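You operate a simulated robot arm through the tools that you are given. There is no shell and no other tool.

You run a simulated robot arm. Do the job below in one go: nothing can be reset, and whatever is moved stays where it is left.

## Task
Wind the bell, slide the alarm on, turn its knob till it rings, then slide it off.
Fine: stop the bell before it runs down. Where these are worked on the way, their far stop is far enough and under half their travel is too little: alarm slide.
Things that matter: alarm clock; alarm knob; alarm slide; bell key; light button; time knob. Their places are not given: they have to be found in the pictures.

Only the result counts: the job must be done as asked and must still hold three seconds after the hand-in. Knocking over, shifting, dropping, spilling or breaking anything else fails it.

## Robot
A 7-joint arm with a two-finger parallel gripper, fixed in place. Base frame: the origin is at the foot of the arm, x ahead of it, y to its left, z up; the work surface is at about z = 0. Readings come in cm, degrees, newtons and seconds.
With the tool pointing down near the work surface it reaches from about 24 to 62 cm from the base axis. Its first joint turns from -66.0 to 66.0 degrees. Payload 2.6 kg.
The TCP is the grasp point between the finger pads, 3 cm short of the fingertips. In the tool frame z runs along the fingers and y along their closing line. The gripper opens to 9.4 cm. The fingers are 2.8 cm wide and 1 cm thick; the gripper's body (5 by 9.6 cm) begins 5.5 cm behind the TCP.
Orientation is told as [roll, pitch, yaw] about the base's x, y, z axes, in that order, counted from this pose: with the fingers straight down and closing along the base's y, the tool's x points along the base's -x, its y along +y and its z along -z.

## Interface
- The arm moves only by the tool send_rows. Its argument "steps" is a list of rows, each an object (a shift or turn left out is 0, a gripper value left out holds the last) with "angular": the turn, a rotation vector about the base's x, y, z in units of 8 degrees (1.0 is 8 degrees), a list of three; "slide": the shift along the base's x, y, z in units of 50 mm (1.0 is 50 mm), a list of three; "hand": the closure in counts, from 0 (fully open) to 255 (shut). In form: [{"angular": [ax, ay, az], "slide": [dx, dy, dz], "hand": hand}, ...]. A call has 1 to 20 rows; each row shifts and turns the commanded pose from where the row before left it. A call with a number of a shift or a turn outside -1 to 1 is refused whole. Rows are played at 5 a second. More than 5 cm and 8.6 degrees between two rows, or a gripper value outside its range, and nothing of the call is played. Where a pose cannot be reached the arm comes as near as it can. A force on the tool above 40 N (or 10 N above the force at the start of the call, whichever is more), or a blocked arm, ends the call early, and 0.2 s more pass. Each finger travels about 7.2 cm/s and halts on what it meets, pressing with about 43 N; the grip force reading is that of the motor and also rises with nothing between the fingers. The clock runs only during rows and for 0.2 s after the last one: add rows that do not move to give the fingers time. The reply holds the time, the measured pose of the TCP, the force on the tool along the base axes, the opening and the grip force, in the units named above and with some noise, with the torque about the TCP (base axes, N m) and any sound that the robot's microphone picked up.
- Cameras (640 x 400 px; columns grow to the right, rows downward): "scene" is fixed at [5.47, 44.95, 57.18]; the picture's right is [-0.57, -0.82, 0.00], its down [-0.40, 0.27, -0.88] and it looks along [0.72, -0.50, -0.48] (base axes); focal length 232 px, centre (320, 200). "wrist" rides on the gripper at [7.6, 1.4, -10.2] in the tool frame; the picture's right is [-0.18, 0.98, 0.00], its down [-0.75, -0.14, -0.64] and it looks along [-0.63, -0.12, 0.77] (tool axes); focal length 243 px, centre (320, 200).
- snapshot(camera): a new picture of that camera. No time passes.
- probe_pixels(camera, pixels): there is no depth. For up to 12 entries [column, row, z] of the newest picture of that camera ("zoom" is the newest enlarged one), the place [x, y] in the base frame at which the ray of that pixel passes the height z, good to about 0.2 cm. No time passes.
- close_up(camera, box): a new picture of the part [left, top, right, bottom] of that camera's present view, enlarged. No time passes.
- hand_in(): hands the job in; it is judged then, once.

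Open the gripper and draw the arm clear of the work before you hand the job in, unless the task says otherwise.

The tools are called after "Request:" as a command line: name --argument value ..., lists and objects as JSON in quotes. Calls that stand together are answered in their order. send_rows: Moves the arm, as the interface text tells. Its arguments: {"type":"object","properties":{"steps":{"type":"array","items":{"type":"object","properties":{"angular":{"type":"array","items":{"type":"number"}},"slide":{"type":"array","items":{"type":"number"}},"hand":{"type":"number"}}}}},"required":["steps"]} The other tools are called the same way: snapshot (camera) takes a picture; probe_pixels (camera, pixels) gives the place at which the rays of pixels pass given heights; close_up (camera, box) takes an enlarged picture of a part of a camera's view; hand_in () hands the job in.

At the start:

```text
time: 0.0
tool_pos: [28.25, 8.54, 45.61]
ee_rot: [0.1, 0.2, 0.0]
force: [-0.1, -0.6, -0.8]
moment: [-0.01, -0.01, -0.03]
width: 9.41
gripper_force: 0.1
```

scene: 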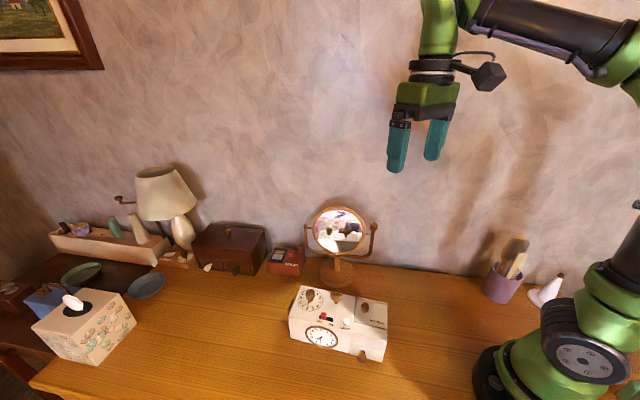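
wrist: 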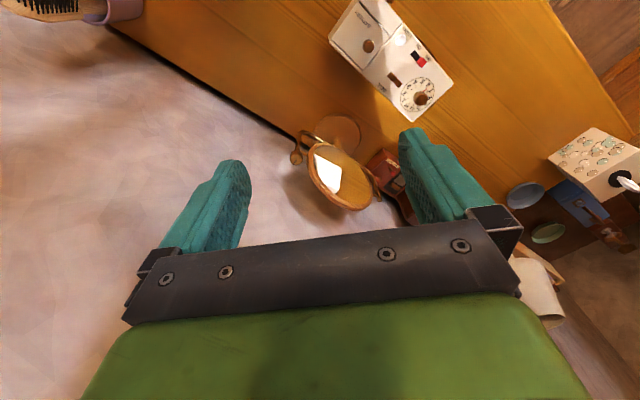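

The alarm clock appears in the scene picture around (338, 322) and in the wrist picture around (395, 60). I take enlarged views of both.

Request:
close_up --camera "scene" --box '[270, 270, 410, 370]'

Request:
close_up --camera "wrist" --box '[310, 0, 470, 130]'

```text
4.00 times, centred on (340, 320) of scene
```

zoom: 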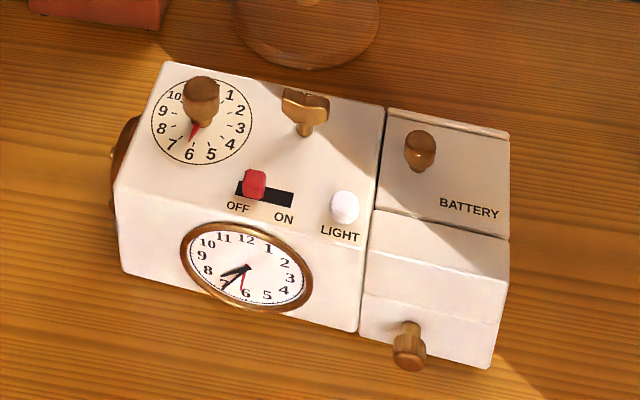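

```text
3.08 times, centred on (390, 65) of wrist
```

zoom: 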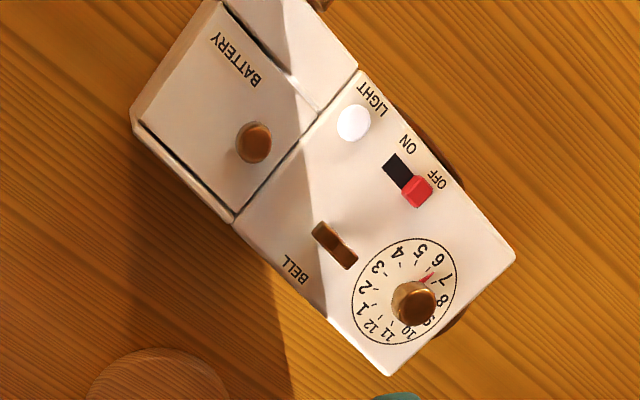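

The enlarged views show the alarm knob (wrist zoom 415,303), bell key (335,245), slide (417,190), light button (353,122), a battery lid and a drawer. I probe matching points in both pictures to work out heights.

Request:
probe_pixels --camera "zoom" --pixels '[[515, 255, 5], [515, 255, 8], [515, 255, 11], [388, 375, 5], [388, 375, 8], [388, 375, 11], [408, 290, 8], [417, 190, 8], [335, 245, 8], [353, 122, 8], [358, 72, 8], [233, 220, 8]]'

Request:
probe_pixels --camera "scene" --pixels '[[288.75, 316.5, 5], [288.75, 316.5, 8], [288.75, 316.5, 11], [301.5, 285.7, 5], [301.5, 285.7, 8], [301.5, 285.7, 11], [290.5, 338, 0], [349.5, 353, 0], [356, 296, 8], [349.5, 332, 8], [326, 322, 8], [346, 322, 8]]'

```text
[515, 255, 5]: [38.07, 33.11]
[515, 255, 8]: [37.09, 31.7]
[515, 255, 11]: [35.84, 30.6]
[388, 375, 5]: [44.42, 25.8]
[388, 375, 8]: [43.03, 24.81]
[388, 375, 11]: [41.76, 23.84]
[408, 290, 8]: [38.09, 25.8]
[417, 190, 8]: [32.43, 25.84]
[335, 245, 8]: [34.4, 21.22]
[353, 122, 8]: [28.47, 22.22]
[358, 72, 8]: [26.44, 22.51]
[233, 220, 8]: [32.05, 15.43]
```

```text
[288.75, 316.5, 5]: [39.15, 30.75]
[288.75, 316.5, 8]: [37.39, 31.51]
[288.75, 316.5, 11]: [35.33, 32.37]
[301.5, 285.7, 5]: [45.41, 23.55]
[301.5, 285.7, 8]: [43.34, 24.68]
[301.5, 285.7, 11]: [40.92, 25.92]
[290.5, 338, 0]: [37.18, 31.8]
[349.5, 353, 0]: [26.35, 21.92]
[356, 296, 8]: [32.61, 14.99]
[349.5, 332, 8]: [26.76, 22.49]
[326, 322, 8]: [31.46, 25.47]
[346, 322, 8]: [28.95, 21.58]
```

Both pictures agree on a top height of about 8.2 cm; the box's long axis runs at about 40° to x. I check where the mirror stands, to keep clear of it, before moving in for a closer view.

Request:
probe_pixels --camera "scene" --pixels '[[337, 272, 0], [337, 285, 0], [320, 270, 0], [356, 270, 0], [310, 250, 8], [372, 250, 8], [338, 207, 18], [338, 207, 22], [285, 262, 5]]'

Request:
close_up --camera "scene" --box '[240, 190, 420, 300]'

```text
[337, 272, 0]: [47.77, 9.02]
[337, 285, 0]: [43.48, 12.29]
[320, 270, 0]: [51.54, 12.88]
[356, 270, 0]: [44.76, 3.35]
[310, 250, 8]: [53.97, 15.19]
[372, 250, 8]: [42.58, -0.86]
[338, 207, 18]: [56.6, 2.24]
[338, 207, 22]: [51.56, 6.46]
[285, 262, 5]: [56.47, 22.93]
```

```text
3.56 times, centred on (330, 245) of scene
```

zoom: 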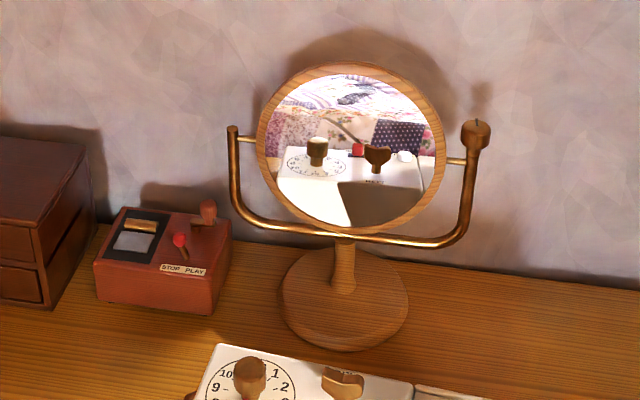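

The mirror stands around (48, 9), well behind the clock. I move to a viewing pose at about (26, 18.4, 19.4) with yaw +41°, lining the closing line up with the clock's short side.

Request:
send_rows --steps '[{"angular": [0, 0, 0.64], "slide": [-0.054, 0.246, -0.655], "hand": 0}, {"angular": [0, 0, 0.64], "slide": [-0.054, 0.246, -0.655]}, {"angular": [0, 0, 0.64], "slide": [-0.054, 0.246, -0.655]}, {"angular": [0, 0, 0.64], "slide": [-0.054, 0.246, -0.655]}, {"angular": [0, 0, 0.64], "slide": [-0.054, 0.246, -0.655]}, {"angular": [0, 0, 0.64], "slide": [-0.054, 0.246, -0.655]}, {"angular": [0, 0, 0.64], "slide": [-0.054, 0.246, -0.655]}, {"angular": [0, 0, 0.64], "slide": [-0.054, 0.246, -0.655]}, {}, {}]'

Request:
snapshot --camera "wrist"

Request:
snapshot --camera "scene"

```text
time: 2.2
tool_pos: [26.08, 18.48, 19.33]
ee_rot: [0.1, 0.0, 41.0]
force: [0.6, 0.3, 0.7]
moment: [-0.01, -0.01, -0.03]
width: 9.4
gripper_force: 0.0
```

```text
taken
```

wrist: 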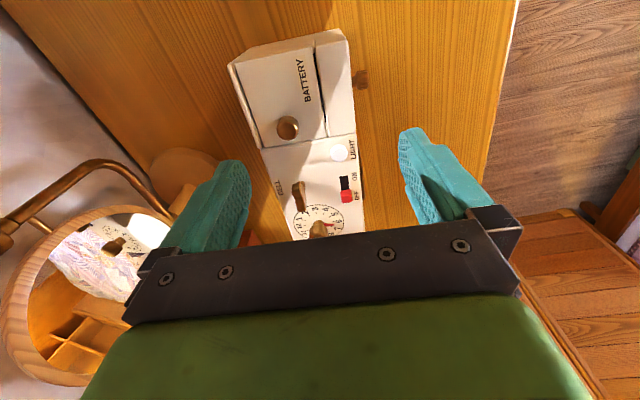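

```text
taken
```

scene: 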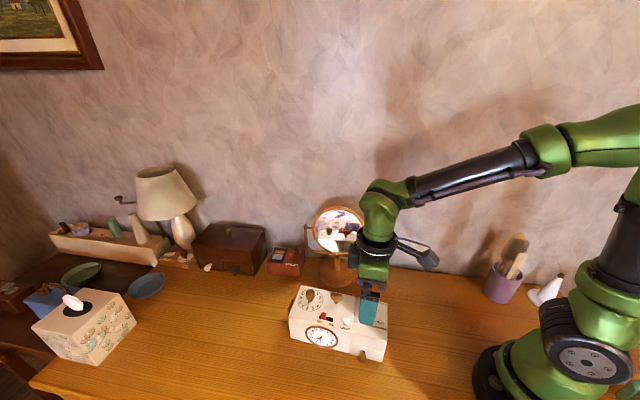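

The wrist view shows the clock, but the knob at (318,228) is partly hidden by the gripper. I back off a little along the clock and take an enlarged view.

Request:
send_rows --steps '[{"slide": [-0.3, -0.26, 0.3]}, {"slide": [-0.3, -0.26, 0.3]}, {}]'

Request:
close_up --camera "wrist" --box '[220, 40, 420, 240]'

Request:
close_up --camera "scene" --box '[280, 275, 380, 355]'

```text
time: 3.0
tool_pos: [23.18, 15.84, 22.42]
ee_rot: [-0.1, 0.0, 41.0]
force: [-0.2, 0.5, -0.1]
moment: [-0.05, 0.0, 0.04]
width: 9.43
gripper_force: 0.1
```

```text
2.00 times, centred on (320, 140) of wrist
```

zoom: 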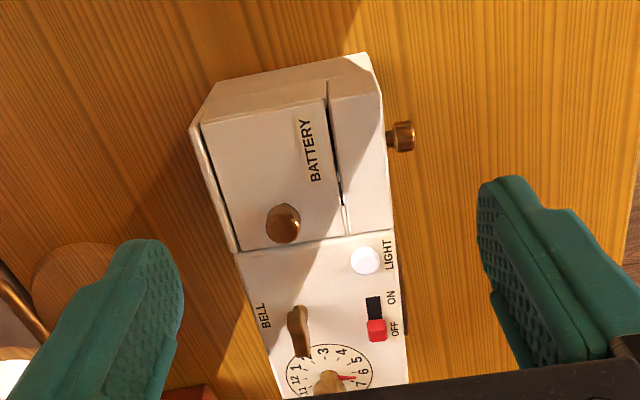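

```text
5.00 times, centred on (330, 315) of scene
```

zoom: 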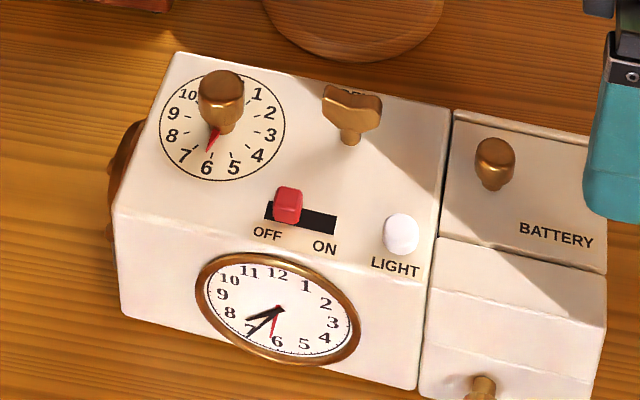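

The pointer of the alarm knob stands near 6.3 and the clock shows about 7:35. I probe the dial centre (222,125), key stem (350,142), slide block, slot ends and button in the enlarged scene view.

Request:
probe_pixels --camera "zoom" --pixels '[[222, 125, 8.2], [350, 142, 8.2], [266, 211, 8.2], [337, 224, 8.2], [287, 219, 8.2], [288, 192, 9.2], [401, 235, 8.2], [221, 82, 11], [160, 130, 8.2], [284, 118, 8.2], [352, 97, 11], [178, 52, 8.2]]'

Request:
snapshot --camera "wrist"

Request:
probe_pixels --camera "wrist" --pixels '[[307.5, 293, 8.2], [308, 209, 11], [308, 209, 10.3], [408, 305, 8.2], [407, 298, 9], [306.5, 231, 10.5], [325, 226, 8.2], [402, 269, 9], [408, 302, 9.2]]'

```text
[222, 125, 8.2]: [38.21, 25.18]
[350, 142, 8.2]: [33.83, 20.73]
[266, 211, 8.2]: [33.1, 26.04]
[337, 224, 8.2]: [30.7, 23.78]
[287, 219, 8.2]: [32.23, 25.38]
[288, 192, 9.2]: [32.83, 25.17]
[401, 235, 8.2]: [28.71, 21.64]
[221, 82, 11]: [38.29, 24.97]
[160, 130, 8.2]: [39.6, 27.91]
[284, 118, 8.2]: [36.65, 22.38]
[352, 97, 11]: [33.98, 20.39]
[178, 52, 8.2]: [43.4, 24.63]
```

```text
taken
```

wrist: 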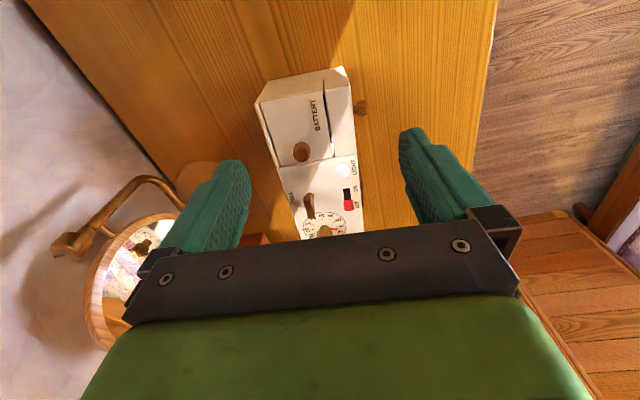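

```text
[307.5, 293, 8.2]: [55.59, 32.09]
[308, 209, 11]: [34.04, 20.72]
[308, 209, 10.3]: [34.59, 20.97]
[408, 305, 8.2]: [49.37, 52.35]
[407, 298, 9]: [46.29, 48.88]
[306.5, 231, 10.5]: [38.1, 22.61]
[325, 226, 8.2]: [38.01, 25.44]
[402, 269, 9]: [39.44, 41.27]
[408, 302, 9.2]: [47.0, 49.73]
```

The views agree on: key axis about (33.9, 20.6), knob axis about (38.2, 25.2), tops near z = 11, and the slide block at about (32.3, 25.3) moving toward (30.9, 23.9). I move above the key with the fingers opened about 5 cm to check alignment.

Request:
send_rows --steps '[{"slide": [0.428, 0.19, -0.1], "hand": 119}, {"slide": [0.428, 0.19, -0.2]}, {"slide": [0.428, 0.19, -0.3]}, {"slide": [0.428, 0.19, -0.4]}, {"slide": [0.428, 0.19, -0.4]}, {}, {}]'

Request:
snapshot --camera "wrist"

Request:
close_up --camera "scene" --box '[280, 255, 400, 355]'

```text
time: 4.6
tool_pos: [33.99, 20.53, 15.45]
ee_rot: [0.1, 0.1, 41.0]
force: [0.5, -0.1, 0.6]
moment: [-0.01, -0.01, 0.02]
width: 5.02
gripper_force: 0.0
```

```text
taken
```

wrist: 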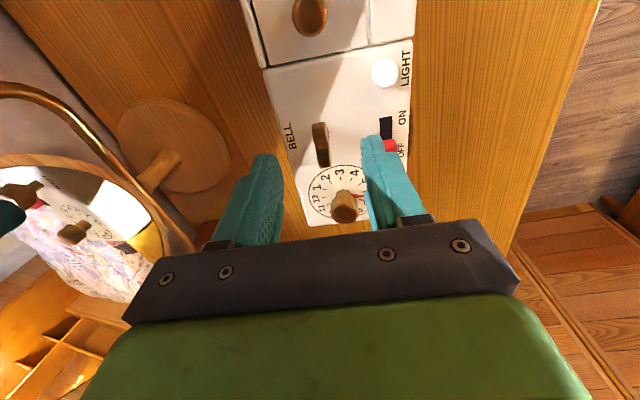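

```text
4.00 times, centred on (340, 305) of scene
```

zoom: 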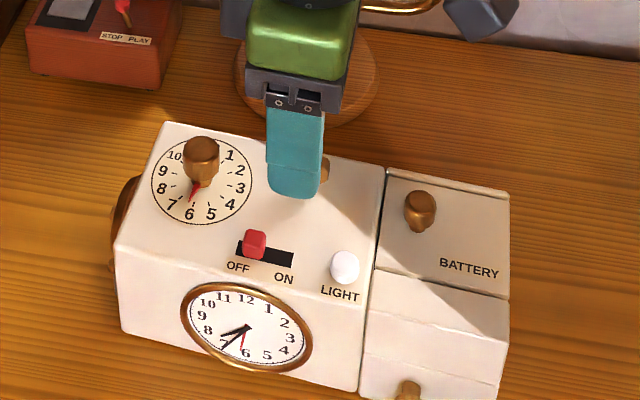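

Now the key's wings are clearly visible from (319,125) to (324,165), and the knob top at (343,212). I enlarge the wrist view and probe these.

Request:
close_up --camera "wrist" --box '[250, 40, 430, 230]'

Request:
probe_pixels --camera "wrist" --pixels '[[317, 124, 11], [322, 163, 11], [317, 124, 10.5], [322, 163, 10.5], [343, 196, 11], [344, 210, 11], [334, 195, 8.2], [388, 146, 9], [385, 122, 8.2], [385, 73, 8.8]]'

```text
2.11 times, centred on (340, 135) of wrist
```

zoom: 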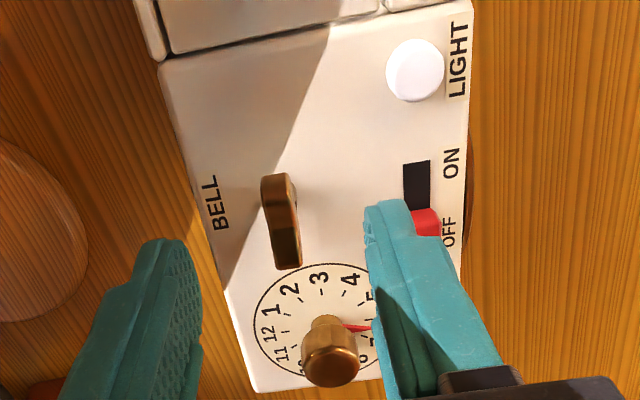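

```text
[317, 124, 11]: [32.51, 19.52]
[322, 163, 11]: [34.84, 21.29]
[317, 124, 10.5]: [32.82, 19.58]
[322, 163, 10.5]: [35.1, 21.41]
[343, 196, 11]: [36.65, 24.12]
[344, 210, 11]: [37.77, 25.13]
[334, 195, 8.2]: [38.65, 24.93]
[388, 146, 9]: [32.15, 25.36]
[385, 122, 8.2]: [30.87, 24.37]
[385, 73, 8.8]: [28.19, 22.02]
```

The key's wing is about 2.9 cm long, at roughly 39°, and centred at (33.9, 20.5), right under the TCP. I descend so that the tips stop just above the case, then close on the wings.

Request:
send_rows --steps '[{"slide": [-0.01, 0.01, -0.35]}, {"slide": [0, 0, -0.34]}, {}, {"hand": 200}, {"hand": 255}, {}, {}]'

Request:
snapshot --camera "wrist"

Request:
close_up --camera "scene" --box '[280, 255, 400, 355]'

```text
time: 6.2
tool_pos: [33.77, 20.61, 11.94]
ee_rot: [-0.1, 0.0, 41.1]
force: [-1.8, 5.3, 0.1]
moment: [-0.01, 0.17, -0.11]
width: 1.34
gripper_force: 43.1
```

```text
taken
```

wrist: 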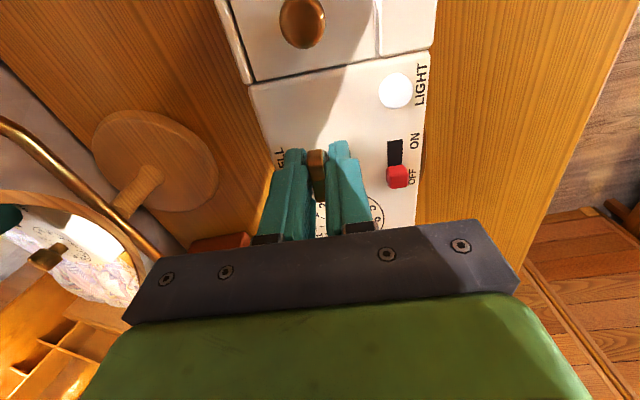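

```text
4.00 times, centred on (340, 305) of scene
```

zoom: 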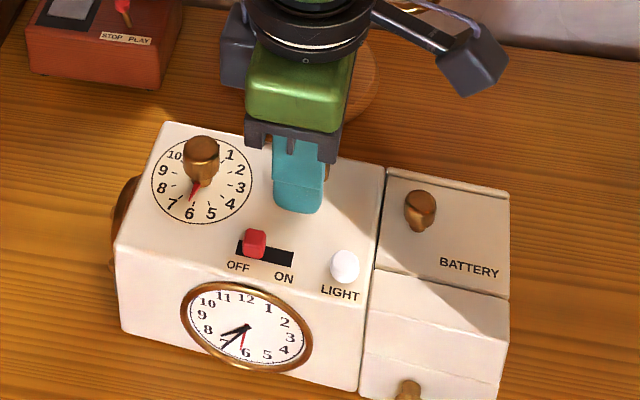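

The fingers hold the key (width 1.34, case unmoved) with a 5 N sideways load, so I shift slightly toward it, then turn clockwise a little to feel the torque.

Request:
send_rows --steps '[{"slide": [-0.02, 0.022, 0]}, {}, {"angular": [0, 0, -0.6]}, {"angular": [0, 0, -0.6]}, {"angular": [0, 0, -0.6]}, {}]'

```text
time: 7.6
tool_pos: [33.55, 20.65, 11.93]
ee_rot: [0.0, 0.2, 26.5]
force: [-1.7, -1.7, -0.4]
moment: [0.24, -0.49, 0.02]
width: 1.33
gripper_force: 42.2
```

The key turns freely with low torque and no sound yet. I go on turning clockwise.

Request:
send_rows --steps '[{"angular": [0, 0, -0.8]}, {"angular": [0, 0, -0.8]}, {"angular": [0, 0, -0.8]}, {"angular": [0, 0, -0.8]}, {"angular": [0, 0, -0.8]}, {"angular": [0, 0, -0.8]}, {"angular": [0, 0, -0.8]}, {"angular": [0, 0, -0.8]}, {"angular": [0, 0, -0.8]}, {"angular": [0, 0, -0.8]}, {}]'

Request:
snapshot --camera "wrist"

Request:
close_up --camera "scene" --box '[280, 255, 400, 355]'

```text
time: 10.0
tool_pos: [33.69, 20.78, 11.97]
ee_rot: [0.0, 0.0, -37.6]
force: [-4.6, -12.9, 6.1]
moment: [-0.09, -0.18, -0.01]
width: 1.29
gripper_force: 43.1
```

```text
taken
```

wrist: 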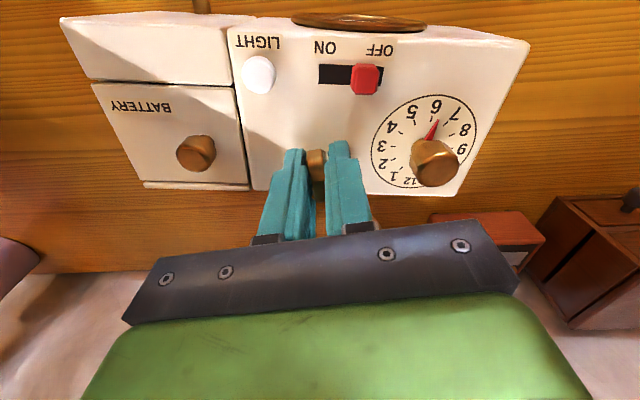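

```text
4.00 times, centred on (340, 305) of scene
```

zoom: 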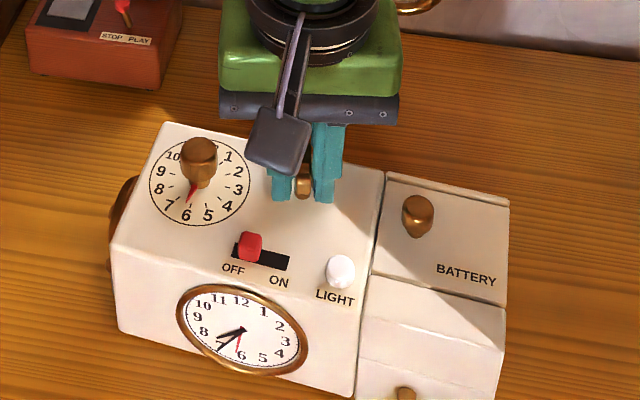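

The key has turned about 79°, but there is a -13 N load in y, so I shift toward it to relax it and go on turning.

Request:
send_rows --steps '[{"slide": [-0.02, -0.05, 0]}, {}, {"angular": [0, 0, -0.8]}, {"angular": [0, 0, -0.8]}, {"angular": [0, 0, -0.8]}, {"angular": [0, 0, -0.8]}, {}]'

```text
time: 11.6
tool_pos: [33.66, 20.5, 11.92]
ee_rot: [0.0, 0.0, -63.1]
force: [0.1, -0.5, -0.1]
moment: [-0.16, -0.08, 0.0]
width: 1.32
gripper_force: 43.1
```

Forces are near zero now, so the axis lies at about (33.66, 20.5). I continue turning clockwise.

Request:
send_rows --steps '[{"angular": [0, 0, -0.8]}, {"angular": [0, 0, -0.8]}, {"angular": [0, 0, -0.8]}, {"angular": [0, 0, -0.8]}, {"angular": [0, 0, -0.8]}, {"angular": [0, 0, -0.8]}, {"angular": [0, 0, -0.8]}, {}]'

Request:
snapshot --camera "wrist"

Request:
snapshot --camera "scene"

```text
time: 13.4
tool_pos: [33.5, 20.44, 11.81]
ee_rot: [-0.1, 0.0, -107.8]
force: [-3.6, -3.7, 0.0]
moment: [0.01, 0.03, 0.0]
width: 1.32
gripper_force: 43.0
```

```text
taken
```

wrist: 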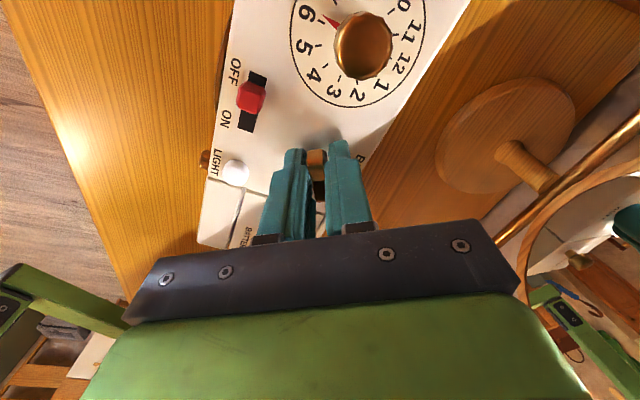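

```text
taken
```

scene: 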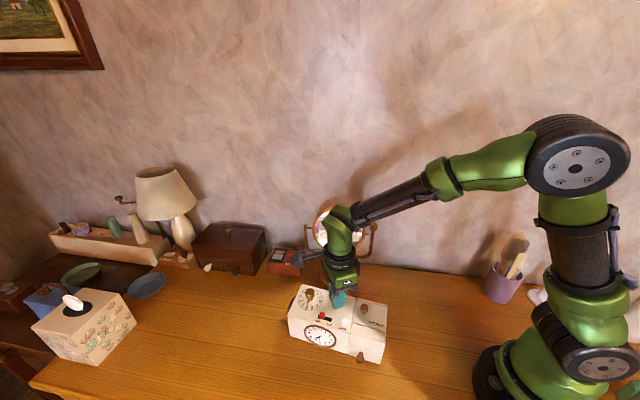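

About 149° turned so far without resistance. I finish a half turn to about yaw -139°, relaxing the small load on the way.

Request:
send_rows --steps '[{"slide": [-0.01, -0.01, 0.02], "angular": [0, 0, -0.8]}, {"angular": [0, 0, -0.8]}, {"angular": [0, 0, -0.8]}, {"angular": [0, 0, -0.8]}, {"angular": [0, 0, -0.8]}, {}]'

```text
time: 14.8
tool_pos: [33.46, 20.51, 12.17]
ee_rot: [0.1, 0.1, -139.9]
force: [1.0, 1.5, 0.3]
moment: [0.17, -0.24, 0.02]
width: 1.31
gripper_force: 42.5
```

A half turn is done. I open a little and look whether the key stays where it was left.

Request:
send_rows --steps '[{"hand": 136}, {}, {}]'

Request:
snapshot --camera "wrist"

Request:
close_up --camera "scene" --box '[280, 255, 400, 355]'

```text
time: 15.6
tool_pos: [33.56, 20.3, 12.08]
ee_rot: [0.0, 0.0, -139.8]
force: [0.0, -0.3, -0.1]
moment: [0.01, 0.03, 0.02]
width: 4.39
gripper_force: 0.1
```

```text
taken
```

wrist: 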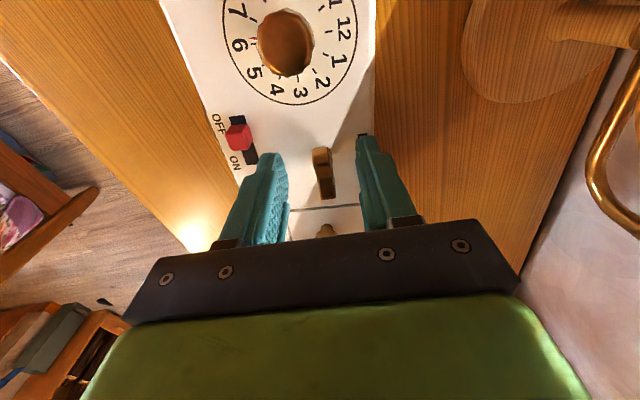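

```text
4.00 times, centred on (340, 305) of scene
```

zoom: 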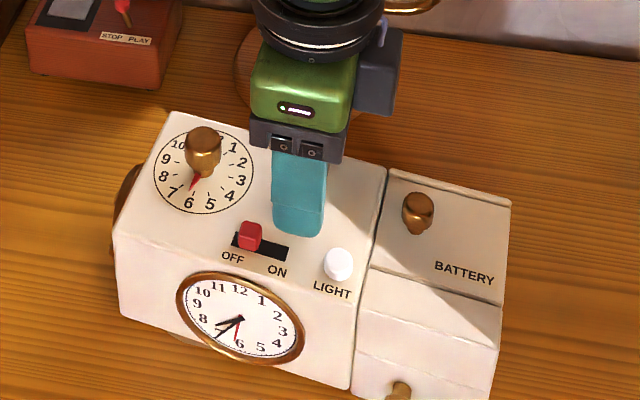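

The key stays put after release; the case has crept a few millimetres. I measure the key's place again from this view.

Request:
probe_pixels --camera "wrist" --pixels '[[321, 149, 11], [327, 196, 11], [321, 149, 10.5], [327, 196, 10.5], [316, 165, 11], [332, 162, 11]]'

Request:
close_up --camera "wrist" --box '[200, 0, 400, 230]'

```text
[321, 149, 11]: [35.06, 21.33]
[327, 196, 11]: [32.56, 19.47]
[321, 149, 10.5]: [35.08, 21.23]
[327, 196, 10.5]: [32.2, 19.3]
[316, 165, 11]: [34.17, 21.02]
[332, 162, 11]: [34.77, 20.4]
```

```text
1.74 times, centred on (300, 115) of wrist
```

zoom: 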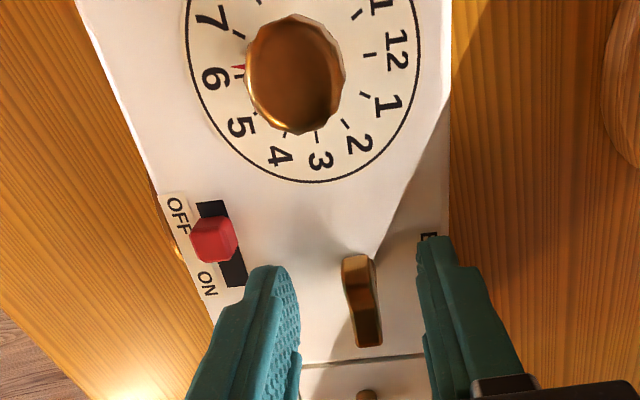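

The key centre is about (33.7, 20.4), within 2 mm of the TCP. I turn the open fingers back 180° for another stroke.

Request:
send_rows --steps '[{"slide": [0.02, 0.01, 0], "angular": [0, 0, 0.98]}, {"angular": [0, 0, 0.98]}, {"angular": [0, 0, 0.98]}, {"angular": [0, 0, 0.98]}, {"angular": [0, 0, 0.98]}, {"angular": [0, 0, 0.98]}, {"angular": [0, 0, 0.98]}, {"angular": [0, 0, 0.98]}, {"angular": [0, 0, 0.98]}, {"angular": [0, 0, 0.98]}, {"angular": [0, 0, 0.98]}, {"angular": [0, 0, 0.98]}, {"angular": [0, 0, 0.98]}, {"angular": [0, 0, 0.98]}, {"angular": [0, 0, 0.98]}, {"angular": [0, 0, 0.98]}, {"angular": [0, 0, 0.98]}, {"angular": [0, 0, 0.98]}, {"angular": [0, 0, 0.98]}, {"angular": [0, 0, 0.98]}]'

Request:
send_rows --steps '[{"angular": [0, 0, 0.98]}, {"angular": [0, 0, 0.98]}, {"angular": [0, 0, 0.98]}, {}]'

Request:
snapshot --camera "wrist"

Request:
close_up --camera "scene" --box '[280, 255, 400, 355]'

```text
time: 19.8
tool_pos: [33.58, 20.43, 11.83]
ee_rot: [0.0, 0.0, 17.3]
force: [0.1, 0.2, 0.2]
moment: [0.02, 0.02, 0.01]
width: 4.4
gripper_force: 0.1
```

```text
time: 20.8
tool_pos: [33.62, 20.54, 12.05]
ee_rot: [0.1, 0.0, 40.6]
force: [0.3, -0.5, 0.1]
moment: [0.01, 0.01, -0.01]
width: 4.37
gripper_force: 0.2
```

```text
taken
```

wrist: 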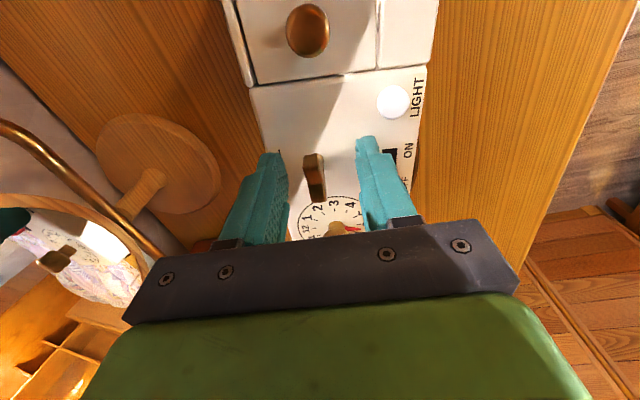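

```text
4.00 times, centred on (340, 305) of scene
```

zoom: 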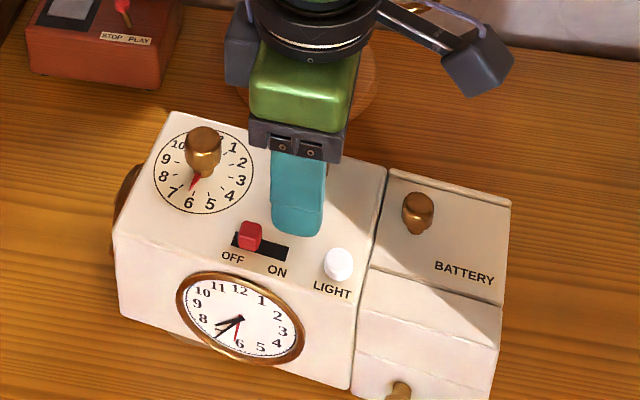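

The fingers straddle the key again (key at about (314,175)). I probe its centre for a fine correction.

Request:
probe_pixels --camera "wrist" --pixels '[[313, 154, 11], [318, 200, 11], [313, 154, 10.5], [318, 200, 10.5]]'

```text
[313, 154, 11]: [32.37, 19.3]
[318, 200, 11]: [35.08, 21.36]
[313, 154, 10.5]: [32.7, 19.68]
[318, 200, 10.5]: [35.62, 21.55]
```

Both views put the key centre at (33.75, 20.35). I correct by about 2 mm, close on it and turn again.

Request:
send_rows --steps '[{"slide": [0.024, -0.03, 0], "angular": [0, 0, -0.3]}, {}, {"hand": 200}, {"hand": 255}, {}, {}, {}]'

```text
time: 22.4
tool_pos: [33.7, 20.24, 12.08]
ee_rot: [0.0, -0.1, 38.1]
force: [2.2, -5.0, 3.1]
moment: [-0.16, 0.12, 0.03]
width: 1.35
gripper_force: 42.6
```

A 5 N load along -y remains, so I shift a little that way and turn, watching the forces.

Request:
send_rows --steps '[{"slide": [0.01, -0.022, 0]}, {}, {"angular": [0, 0, -0.8]}, {"angular": [0, 0, -0.8]}, {"angular": [0, 0, -0.8]}, {"angular": [0, 0, -0.8]}, {"angular": [0, 0, -0.8]}, {"angular": [0, 0, -0.8]}, {}]'

```text
time: 24.4
tool_pos: [33.87, 20.29, 12.09]
ee_rot: [0.0, -0.1, -0.4]
force: [1.6, 4.6, 2.3]
moment: [0.04, 0.77, 0.04]
width: 1.32
gripper_force: 43.1
```

Loads stay small. I correct y slightly and continue the clockwise turn.

Request:
send_rows --steps '[{"slide": [0, 0.016, 0]}, {"angular": [0, 0, -0.8]}, {"angular": [0, 0, -0.8]}, {"angular": [0, 0, -0.8]}, {"angular": [0, 0, -0.8]}, {"angular": [0, 0, -0.8]}, {"angular": [0, 0, -0.8]}, {}]'

```text
time: 26.2
tool_pos: [33.76, 20.27, 12.09]
ee_rot: [0.0, 0.0, -38.8]
force: [3.6, -2.0, 0.2]
moment: [-0.07, -0.13, 0.01]
width: 1.33
gripper_force: 43.2
```

The turn goes on smoothly; I keep going.

Request:
send_rows --steps '[{"angular": [0, 0, -0.8]}, {"angular": [0, 0, -0.8]}, {"angular": [0, 0, -0.8]}, {"angular": [0, 0, -0.8]}, {"angular": [0, 0, -0.8]}, {"angular": [0, 0, -0.8]}, {"angular": [0, 0, -0.8]}, {"angular": [0, 0, -0.8]}, {}]'

```text
time: 28.2
tool_pos: [33.82, 20.18, 12.09]
ee_rot: [0.1, -0.1, -90.1]
force: [4.5, -4.8, 5.1]
moment: [-0.27, -0.04, -0.01]
width: 1.32
gripper_force: 42.9
```

Request:
send_rows --steps '[{"slide": [0.015, -0.015, 0]}, {"angular": [0, 0, -0.8]}, {"angular": [0, 0, -0.8]}, {"angular": [0, 0, -0.8]}, {"angular": [0, 0, -0.8]}, {"angular": [0, 0, -0.8]}, {"angular": [0, 0, -0.8]}, {"angular": [0, 0, -0.8]}, {"angular": [0, 0, -0.8]}, {}]'

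Request:
close_up --camera "scene" --box '[280, 255, 400, 355]'

```text
time: 30.4
tool_pos: [33.78, 20.23, 11.97]
ee_rot: [-0.1, 0.1, -141.2]
force: [-2.6, 0.4, -0.5]
moment: [0.64, -0.71, 0.02]
width: 1.31
gripper_force: 43.1
```

```text
4.00 times, centred on (340, 305) of scene
```

zoom: 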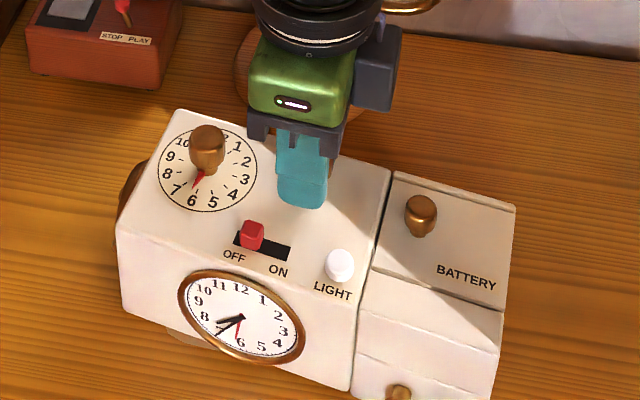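

One full turn has been wound with no stop felt. I see whether the wrist can go on further in this stroke.

Request:
send_rows --steps '[{"angular": [0, 0, -0.8]}, {"angular": [0, 0, -0.8]}, {"angular": [0, 0, -0.8]}, {"angular": [0, 0, -0.8]}, {}]'

```text
time: 31.6
tool_pos: [33.89, 20.16, 12.03]
ee_rot: [-0.1, -0.2, -166.8]
force: [-11.0, -5.1, 11.5]
moment: [0.2, -0.52, 0.04]
width: 1.3
gripper_force: 43.2
```

The wrist reaches -167° but loads rise, so I release here to let them settle, and rotate back half a turn for another stroke.

Request:
send_rows --steps '[{"hand": 136}, {}, {}, {"angular": [0, 0, 0.98]}, {"angular": [0, 0, 0.98]}, {"angular": [0, 0, 0.98]}, {"angular": [0, 0, 0.98]}, {"angular": [0, 0, 0.98]}, {"angular": [0, 0, 0.98]}, {"angular": [0, 0, 0.98]}, {"angular": [0, 0, 0.98]}, {"angular": [0, 0, 0.98]}, {"angular": [0, 0, 0.98]}, {"angular": [0, 0, 0.98]}, {"angular": [0, 0, 0.98]}, {"angular": [0, 0, 0.98]}, {"angular": [0, 0, 0.98]}, {"angular": [0, 0, 0.98]}, {"angular": [0, 0, 0.98]}, {"angular": [0, 0, 0.98]}]'

Request:
send_rows --steps '[{"angular": [0, 0, 0.98]}, {"angular": [0, 0, 0.98]}, {"angular": [0, 0, 0.98]}, {"angular": [0, 0, 0.98]}, {"angular": [0, 0, 0.98]}, {"angular": [0, 0, 0.98]}, {}]'

Request:
snapshot --camera "wrist"

Request:
close_up --camera "scene" --box '[280, 255, 400, 355]'

```text
time: 35.8
tool_pos: [33.92, 20.24, 12.05]
ee_rot: [0.0, 0.0, -33.3]
force: [-0.2, -0.5, -0.5]
moment: [0.01, -0.02, -0.01]
width: 4.39
gripper_force: 0.1
```

```text
time: 37.4
tool_pos: [33.86, 20.27, 11.95]
ee_rot: [0.0, 0.1, 13.8]
force: [-0.1, 0.4, 0.0]
moment: [0.0, 0.01, -0.01]
width: 4.36
gripper_force: 0.1
```

```text
taken
```

wrist: 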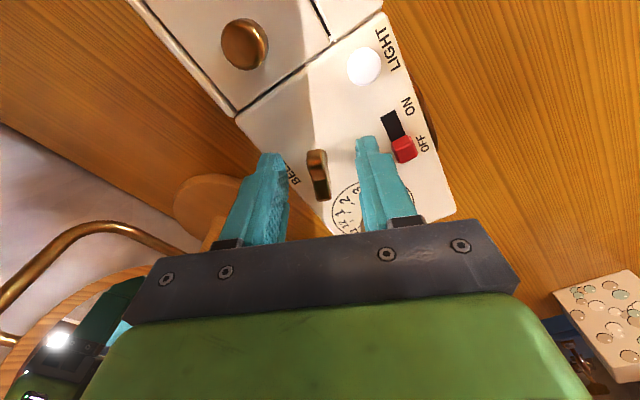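

```text
4.00 times, centred on (340, 305) of scene
```

zoom: 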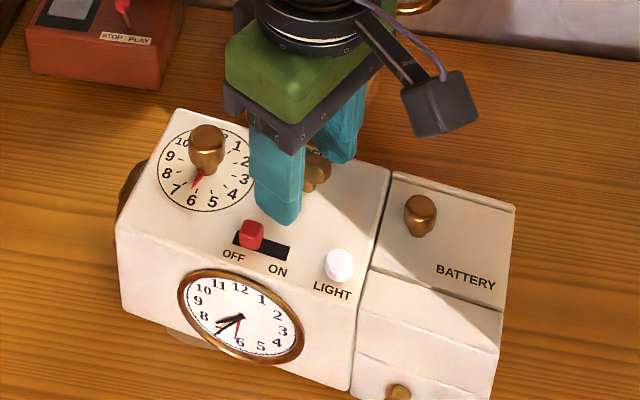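

The key holds its turned position and the fingers straddle it. I probe its centre once more.

Request:
probe_pixels --camera "wrist" --pixels '[[315, 150, 11], [320, 199, 11], [315, 150, 10.5], [320, 199, 10.5]]'

```text
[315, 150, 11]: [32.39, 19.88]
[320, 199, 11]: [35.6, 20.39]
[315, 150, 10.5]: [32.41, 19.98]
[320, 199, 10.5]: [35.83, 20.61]
```

Centre is about (34.0, 20.2). I nudge over, close, and turn again.

Request:
send_rows --steps '[{"slide": [0.02, -0.01, 0]}, {"hand": 200}, {"hand": 255}, {}, {}, {}, {"angular": [0, 0, -0.8]}, {"angular": [0, 0, -0.8]}, {"angular": [0, 0, -0.8]}, {"angular": [0, 0, -0.8]}, {"angular": [0, 0, -0.8]}, {}]'

```text
time: 40.0
tool_pos: [34.07, 20.07, 11.99]
ee_rot: [0.0, 0.0, -18.3]
force: [0.5, -1.2, 1.3]
moment: [-0.04, -0.15, 0.69]
width: 1.3
gripper_force: 43.1
```

A torque of 0.69 N·m now resists the turn, which suggests the spring is near its stop. I look before turning more.

Request:
close_up --camera "scene" --box '[280, 255, 400, 355]'

Request:
snapshot --camera "wrist"

```text
4.00 times, centred on (340, 305) of scene
```

zoom: 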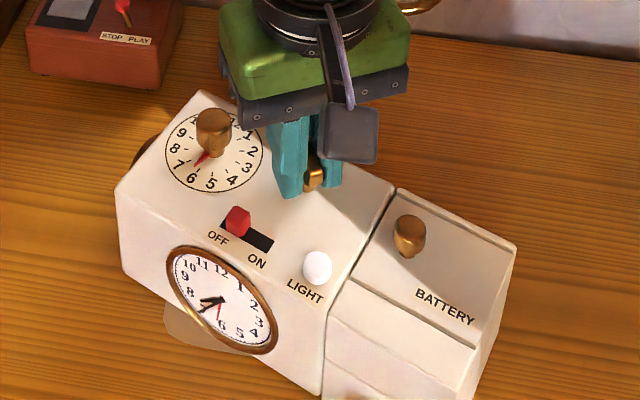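

```text
taken
```

wrist: 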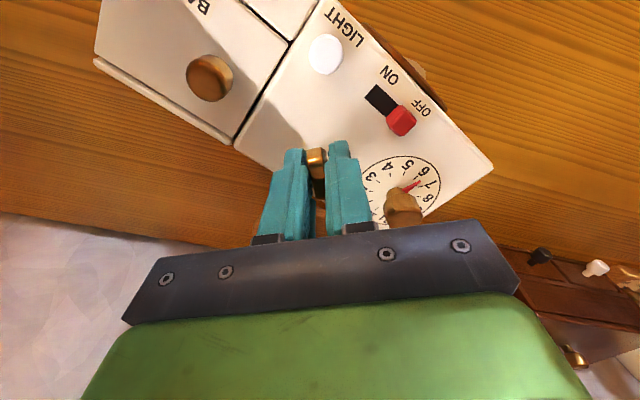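

The key has hit its stop: the case itself turned some 15–20° with it, so the bell is wound. I release, lift straight up and survey the clock's new pose.

Request:
send_rows --steps '[{"hand": 136}, {}, {}, {"slide": [0, 0, 0.6]}, {"slide": [0, 0, 0.6]}, {"slide": [-0.6, -0.2, 0.6]}, {"slide": [-0.6, -0.2, 0.5]}, {}]'

Request:
snapshot --camera "wrist"

Request:
close_up --camera "scene" --box '[280, 255, 400, 355]'

```text
time: 41.8
tool_pos: [28.07, 18.16, 23.52]
ee_rot: [0.1, 0.0, -18.3]
force: [-0.6, -0.1, 0.0]
moment: [-0.01, -0.02, -0.01]
width: 4.41
gripper_force: 0.1
```

```text
taken
```

wrist: 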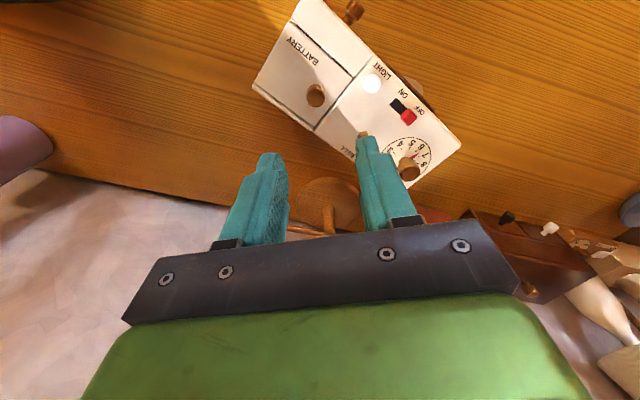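

```text
4.00 times, centred on (340, 305) of scene
```

zoom: 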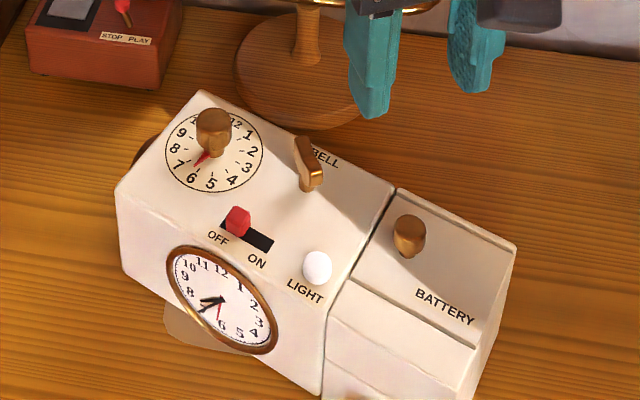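

The bell key stays turned. I probe the new places: dial centre (214,152), slot ends (221,217)–(273,243), block (238,215), corners.

Request:
probe_pixels --camera "zoom" --pixels '[[214, 152, 8.2], [221, 218, 8.2], [273, 243, 8.2], [238, 214, 9.3], [238, 214, 9.0], [117, 190, 8.2], [203, 90, 8.2], [395, 188, 8.2], [316, 275, 8.2], [214, 112, 11], [308, 150, 11]]'

Request:
close_up --camera "wrist" --box '[300, 40, 480, 200]'

```text
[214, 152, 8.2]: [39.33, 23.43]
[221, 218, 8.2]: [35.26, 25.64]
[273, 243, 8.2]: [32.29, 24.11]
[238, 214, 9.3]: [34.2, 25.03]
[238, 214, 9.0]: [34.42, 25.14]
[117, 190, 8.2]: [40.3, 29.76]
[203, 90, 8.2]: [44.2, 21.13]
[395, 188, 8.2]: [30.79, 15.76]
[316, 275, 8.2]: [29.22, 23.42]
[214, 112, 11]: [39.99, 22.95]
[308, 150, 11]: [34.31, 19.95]
```

```text
2.50 times, centred on (390, 120) of wrist
```

zoom: 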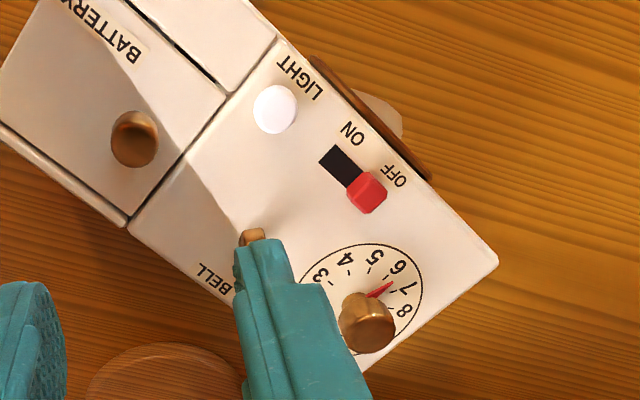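

Request:
probe_pixels --camera "zoom" --pixels '[[318, 160, 8.2], [350, 148, 8.2], [367, 192, 9.3], [275, 108, 8.8], [362, 298, 8.2], [367, 315, 11], [497, 262, 8.2], [128, 228, 8.2], [372, 210, 8.2]]'

```text
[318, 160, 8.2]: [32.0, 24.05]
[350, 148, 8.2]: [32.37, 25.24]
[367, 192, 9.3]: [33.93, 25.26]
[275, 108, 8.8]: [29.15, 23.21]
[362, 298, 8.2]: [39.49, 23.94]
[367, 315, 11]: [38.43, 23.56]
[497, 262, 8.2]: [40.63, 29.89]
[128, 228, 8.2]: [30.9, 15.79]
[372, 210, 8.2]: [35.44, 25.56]
```

The clock's long axis now lies at about 24°; slot runs from (35.2, 25.7) to (32.2, 24.3), with the block at about (34.3, 25.1). I move above the block with yaw 24° and the fingers opened 3 cm.

Request:
send_rows --steps '[{"angular": [0, 0, 0.88], "slide": [0.208, 0.231, -0.283], "hand": 174}, {"angular": [0, 0, 0.88], "slide": [0.208, 0.231, -0.283]}, {"angular": [0, 0, 0.88], "slide": [0.208, 0.231, -0.283]}, {"angular": [0, 0, 0.88], "slide": [0.208, 0.231, -0.283]}, {"angular": [0, 0, 0.88], "slide": [0.208, 0.231, -0.283]}, {"angular": [0, 0, 0.88], "slide": [0.208, 0.231, -0.283]}, {}, {}]'

Request:
snapshot --camera "wrist"

Request:
close_up --camera "wrist" --box '[240, 50, 420, 230]'

```text
time: 43.6
tool_pos: [34.32, 25.22, 14.93]
ee_rot: [0.0, 0.0, 24.0]
force: [-0.5, 0.0, 1.1]
moment: [0.03, -0.01, 0.04]
width: 2.99
gripper_force: 0.0
```

```text
taken
```

wrist: 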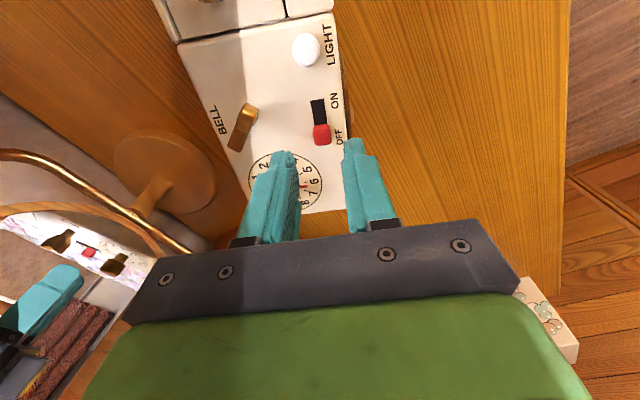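

```text
2.22 times, centred on (330, 140) of wrist
```

zoom: 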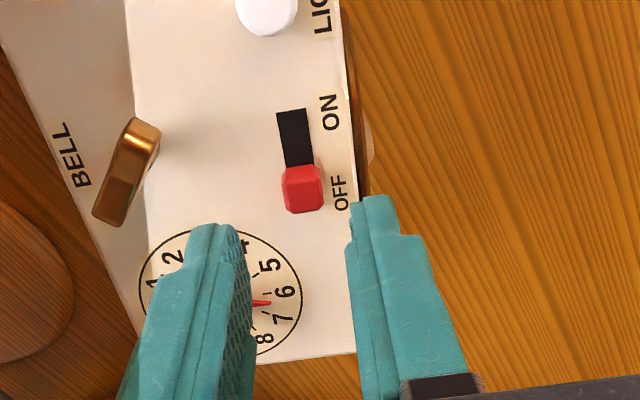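

Request:
probe_pixels --camera "zoom" --pixels '[[302, 182, 9.3], [302, 182, 9.6], [291, 110, 8.2], [304, 211, 8.2], [284, 195, 9], [321, 195, 9], [268, 10, 8.8], [260, 300, 8.2], [222, 300, 8.2]]'

```text
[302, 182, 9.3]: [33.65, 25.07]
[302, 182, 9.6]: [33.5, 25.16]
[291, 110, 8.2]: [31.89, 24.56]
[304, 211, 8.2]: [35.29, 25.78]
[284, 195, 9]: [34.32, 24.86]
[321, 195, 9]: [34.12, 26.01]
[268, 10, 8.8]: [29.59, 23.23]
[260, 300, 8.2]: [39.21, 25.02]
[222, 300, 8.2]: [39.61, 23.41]
```

The block's centre is about (34.2, 25.35). I adjust by 1 mm, descend so the tips stop 5 mm above the case, and close on the block.

Request:
send_rows --steps '[{"slide": [-0.008, 0.02, -0.32]}, {"slide": [0, 0, -0.31]}, {}, {"hand": 215}, {"hand": 235}, {}, {}]'

Request:
snapshot --camera "wrist"

Request:
close_up --camera "scene" --box '[280, 255, 400, 355]'

```text
time: 45.2
tool_pos: [34.2, 25.31, 11.87]
ee_rot: [0.1, -0.1, 24.0]
force: [-3.3, 6.8, 2.7]
moment: [0.13, 0.3, -0.25]
width: 1.09
gripper_force: 43.5
```

```text
taken
```

wrist: 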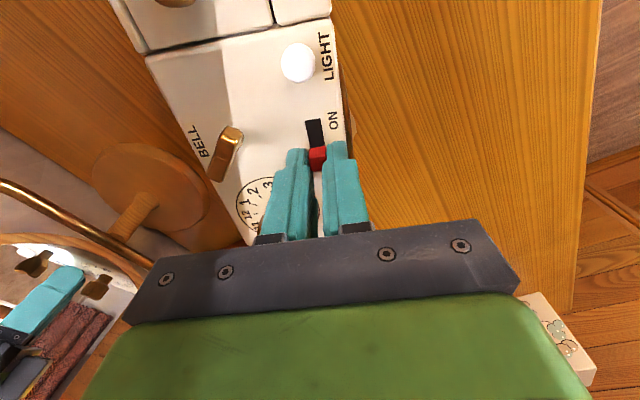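

```text
4.00 times, centred on (340, 305) of scene
```

zoom: 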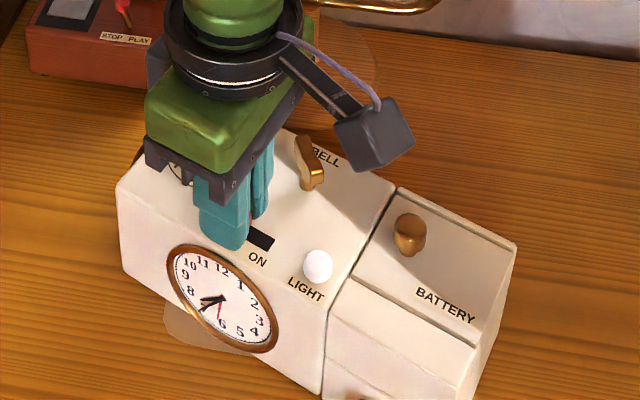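

The block is held, and the case has not moved. I relax the 7 N side load and slide along the slot toward ON by 1.5 cm in small steps.

Request:
send_rows --steps '[{"slide": [-0.012, 0.026, 0]}, {"slide": [-0.091, -0.041, 0]}, {"slide": [-0.091, -0.041, 0]}, {"slide": [-0.091, -0.041, 0]}, {}]'

Request:
snapshot --camera "wrist"

Request:
close_up --camera "scene" --box '[280, 255, 400, 355]'

```text
time: 46.4
tool_pos: [32.84, 24.54, 11.9]
ee_rot: [-0.1, 0.0, 23.8]
force: [2.5, 1.6, 0.0]
moment: [0.06, -0.11, -0.11]
width: 1.07
gripper_force: 43.0
```

```text
taken
```

wrist: 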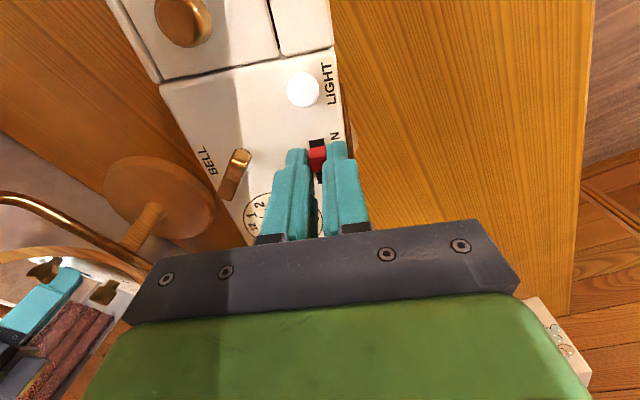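

```text
4.00 times, centred on (340, 305) of scene
```

zoom: 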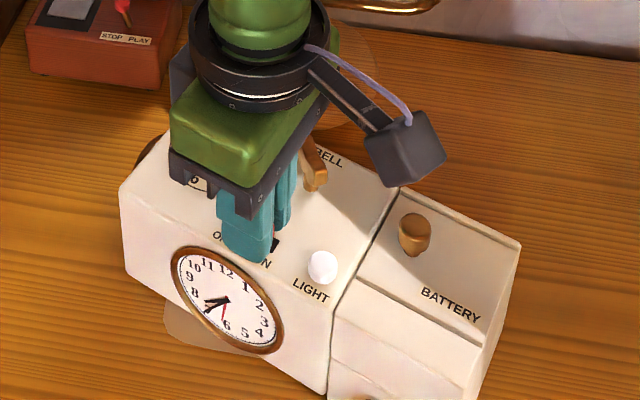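

The block has moved most of the way, and a little dark slot remains ahead of it at (318,143). I push another 0.5 cm.

Request:
send_rows --steps '[{"slide": [-0.05, -0.022, 0]}, {"slide": [-0.05, -0.022, 0]}, {}]'

Request:
close_up --camera "wrist" --box '[260, 60, 380, 200]'

Request:
close_up --camera "scene" --box '[280, 255, 400, 355]'

```text
time: 47.2
tool_pos: [32.3, 24.4, 11.88]
ee_rot: [0.0, 0.1, 23.9]
force: [1.8, 0.1, -0.3]
moment: [0.19, -0.45, 0.1]
width: 1.07
gripper_force: 42.7
```

```text
2.86 times, centred on (320, 130) of wrist
```

zoom: 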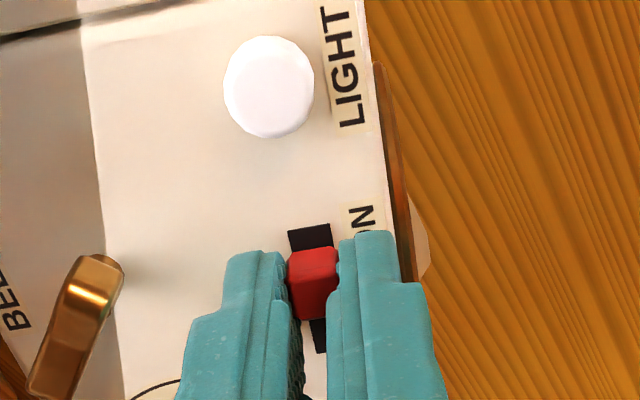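

```text
4.00 times, centred on (340, 305) of scene
```

zoom: 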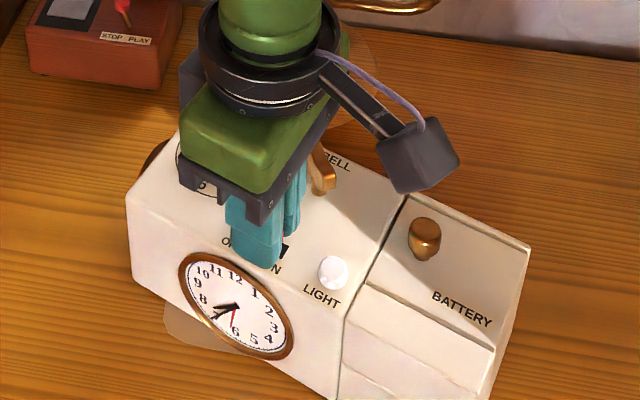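

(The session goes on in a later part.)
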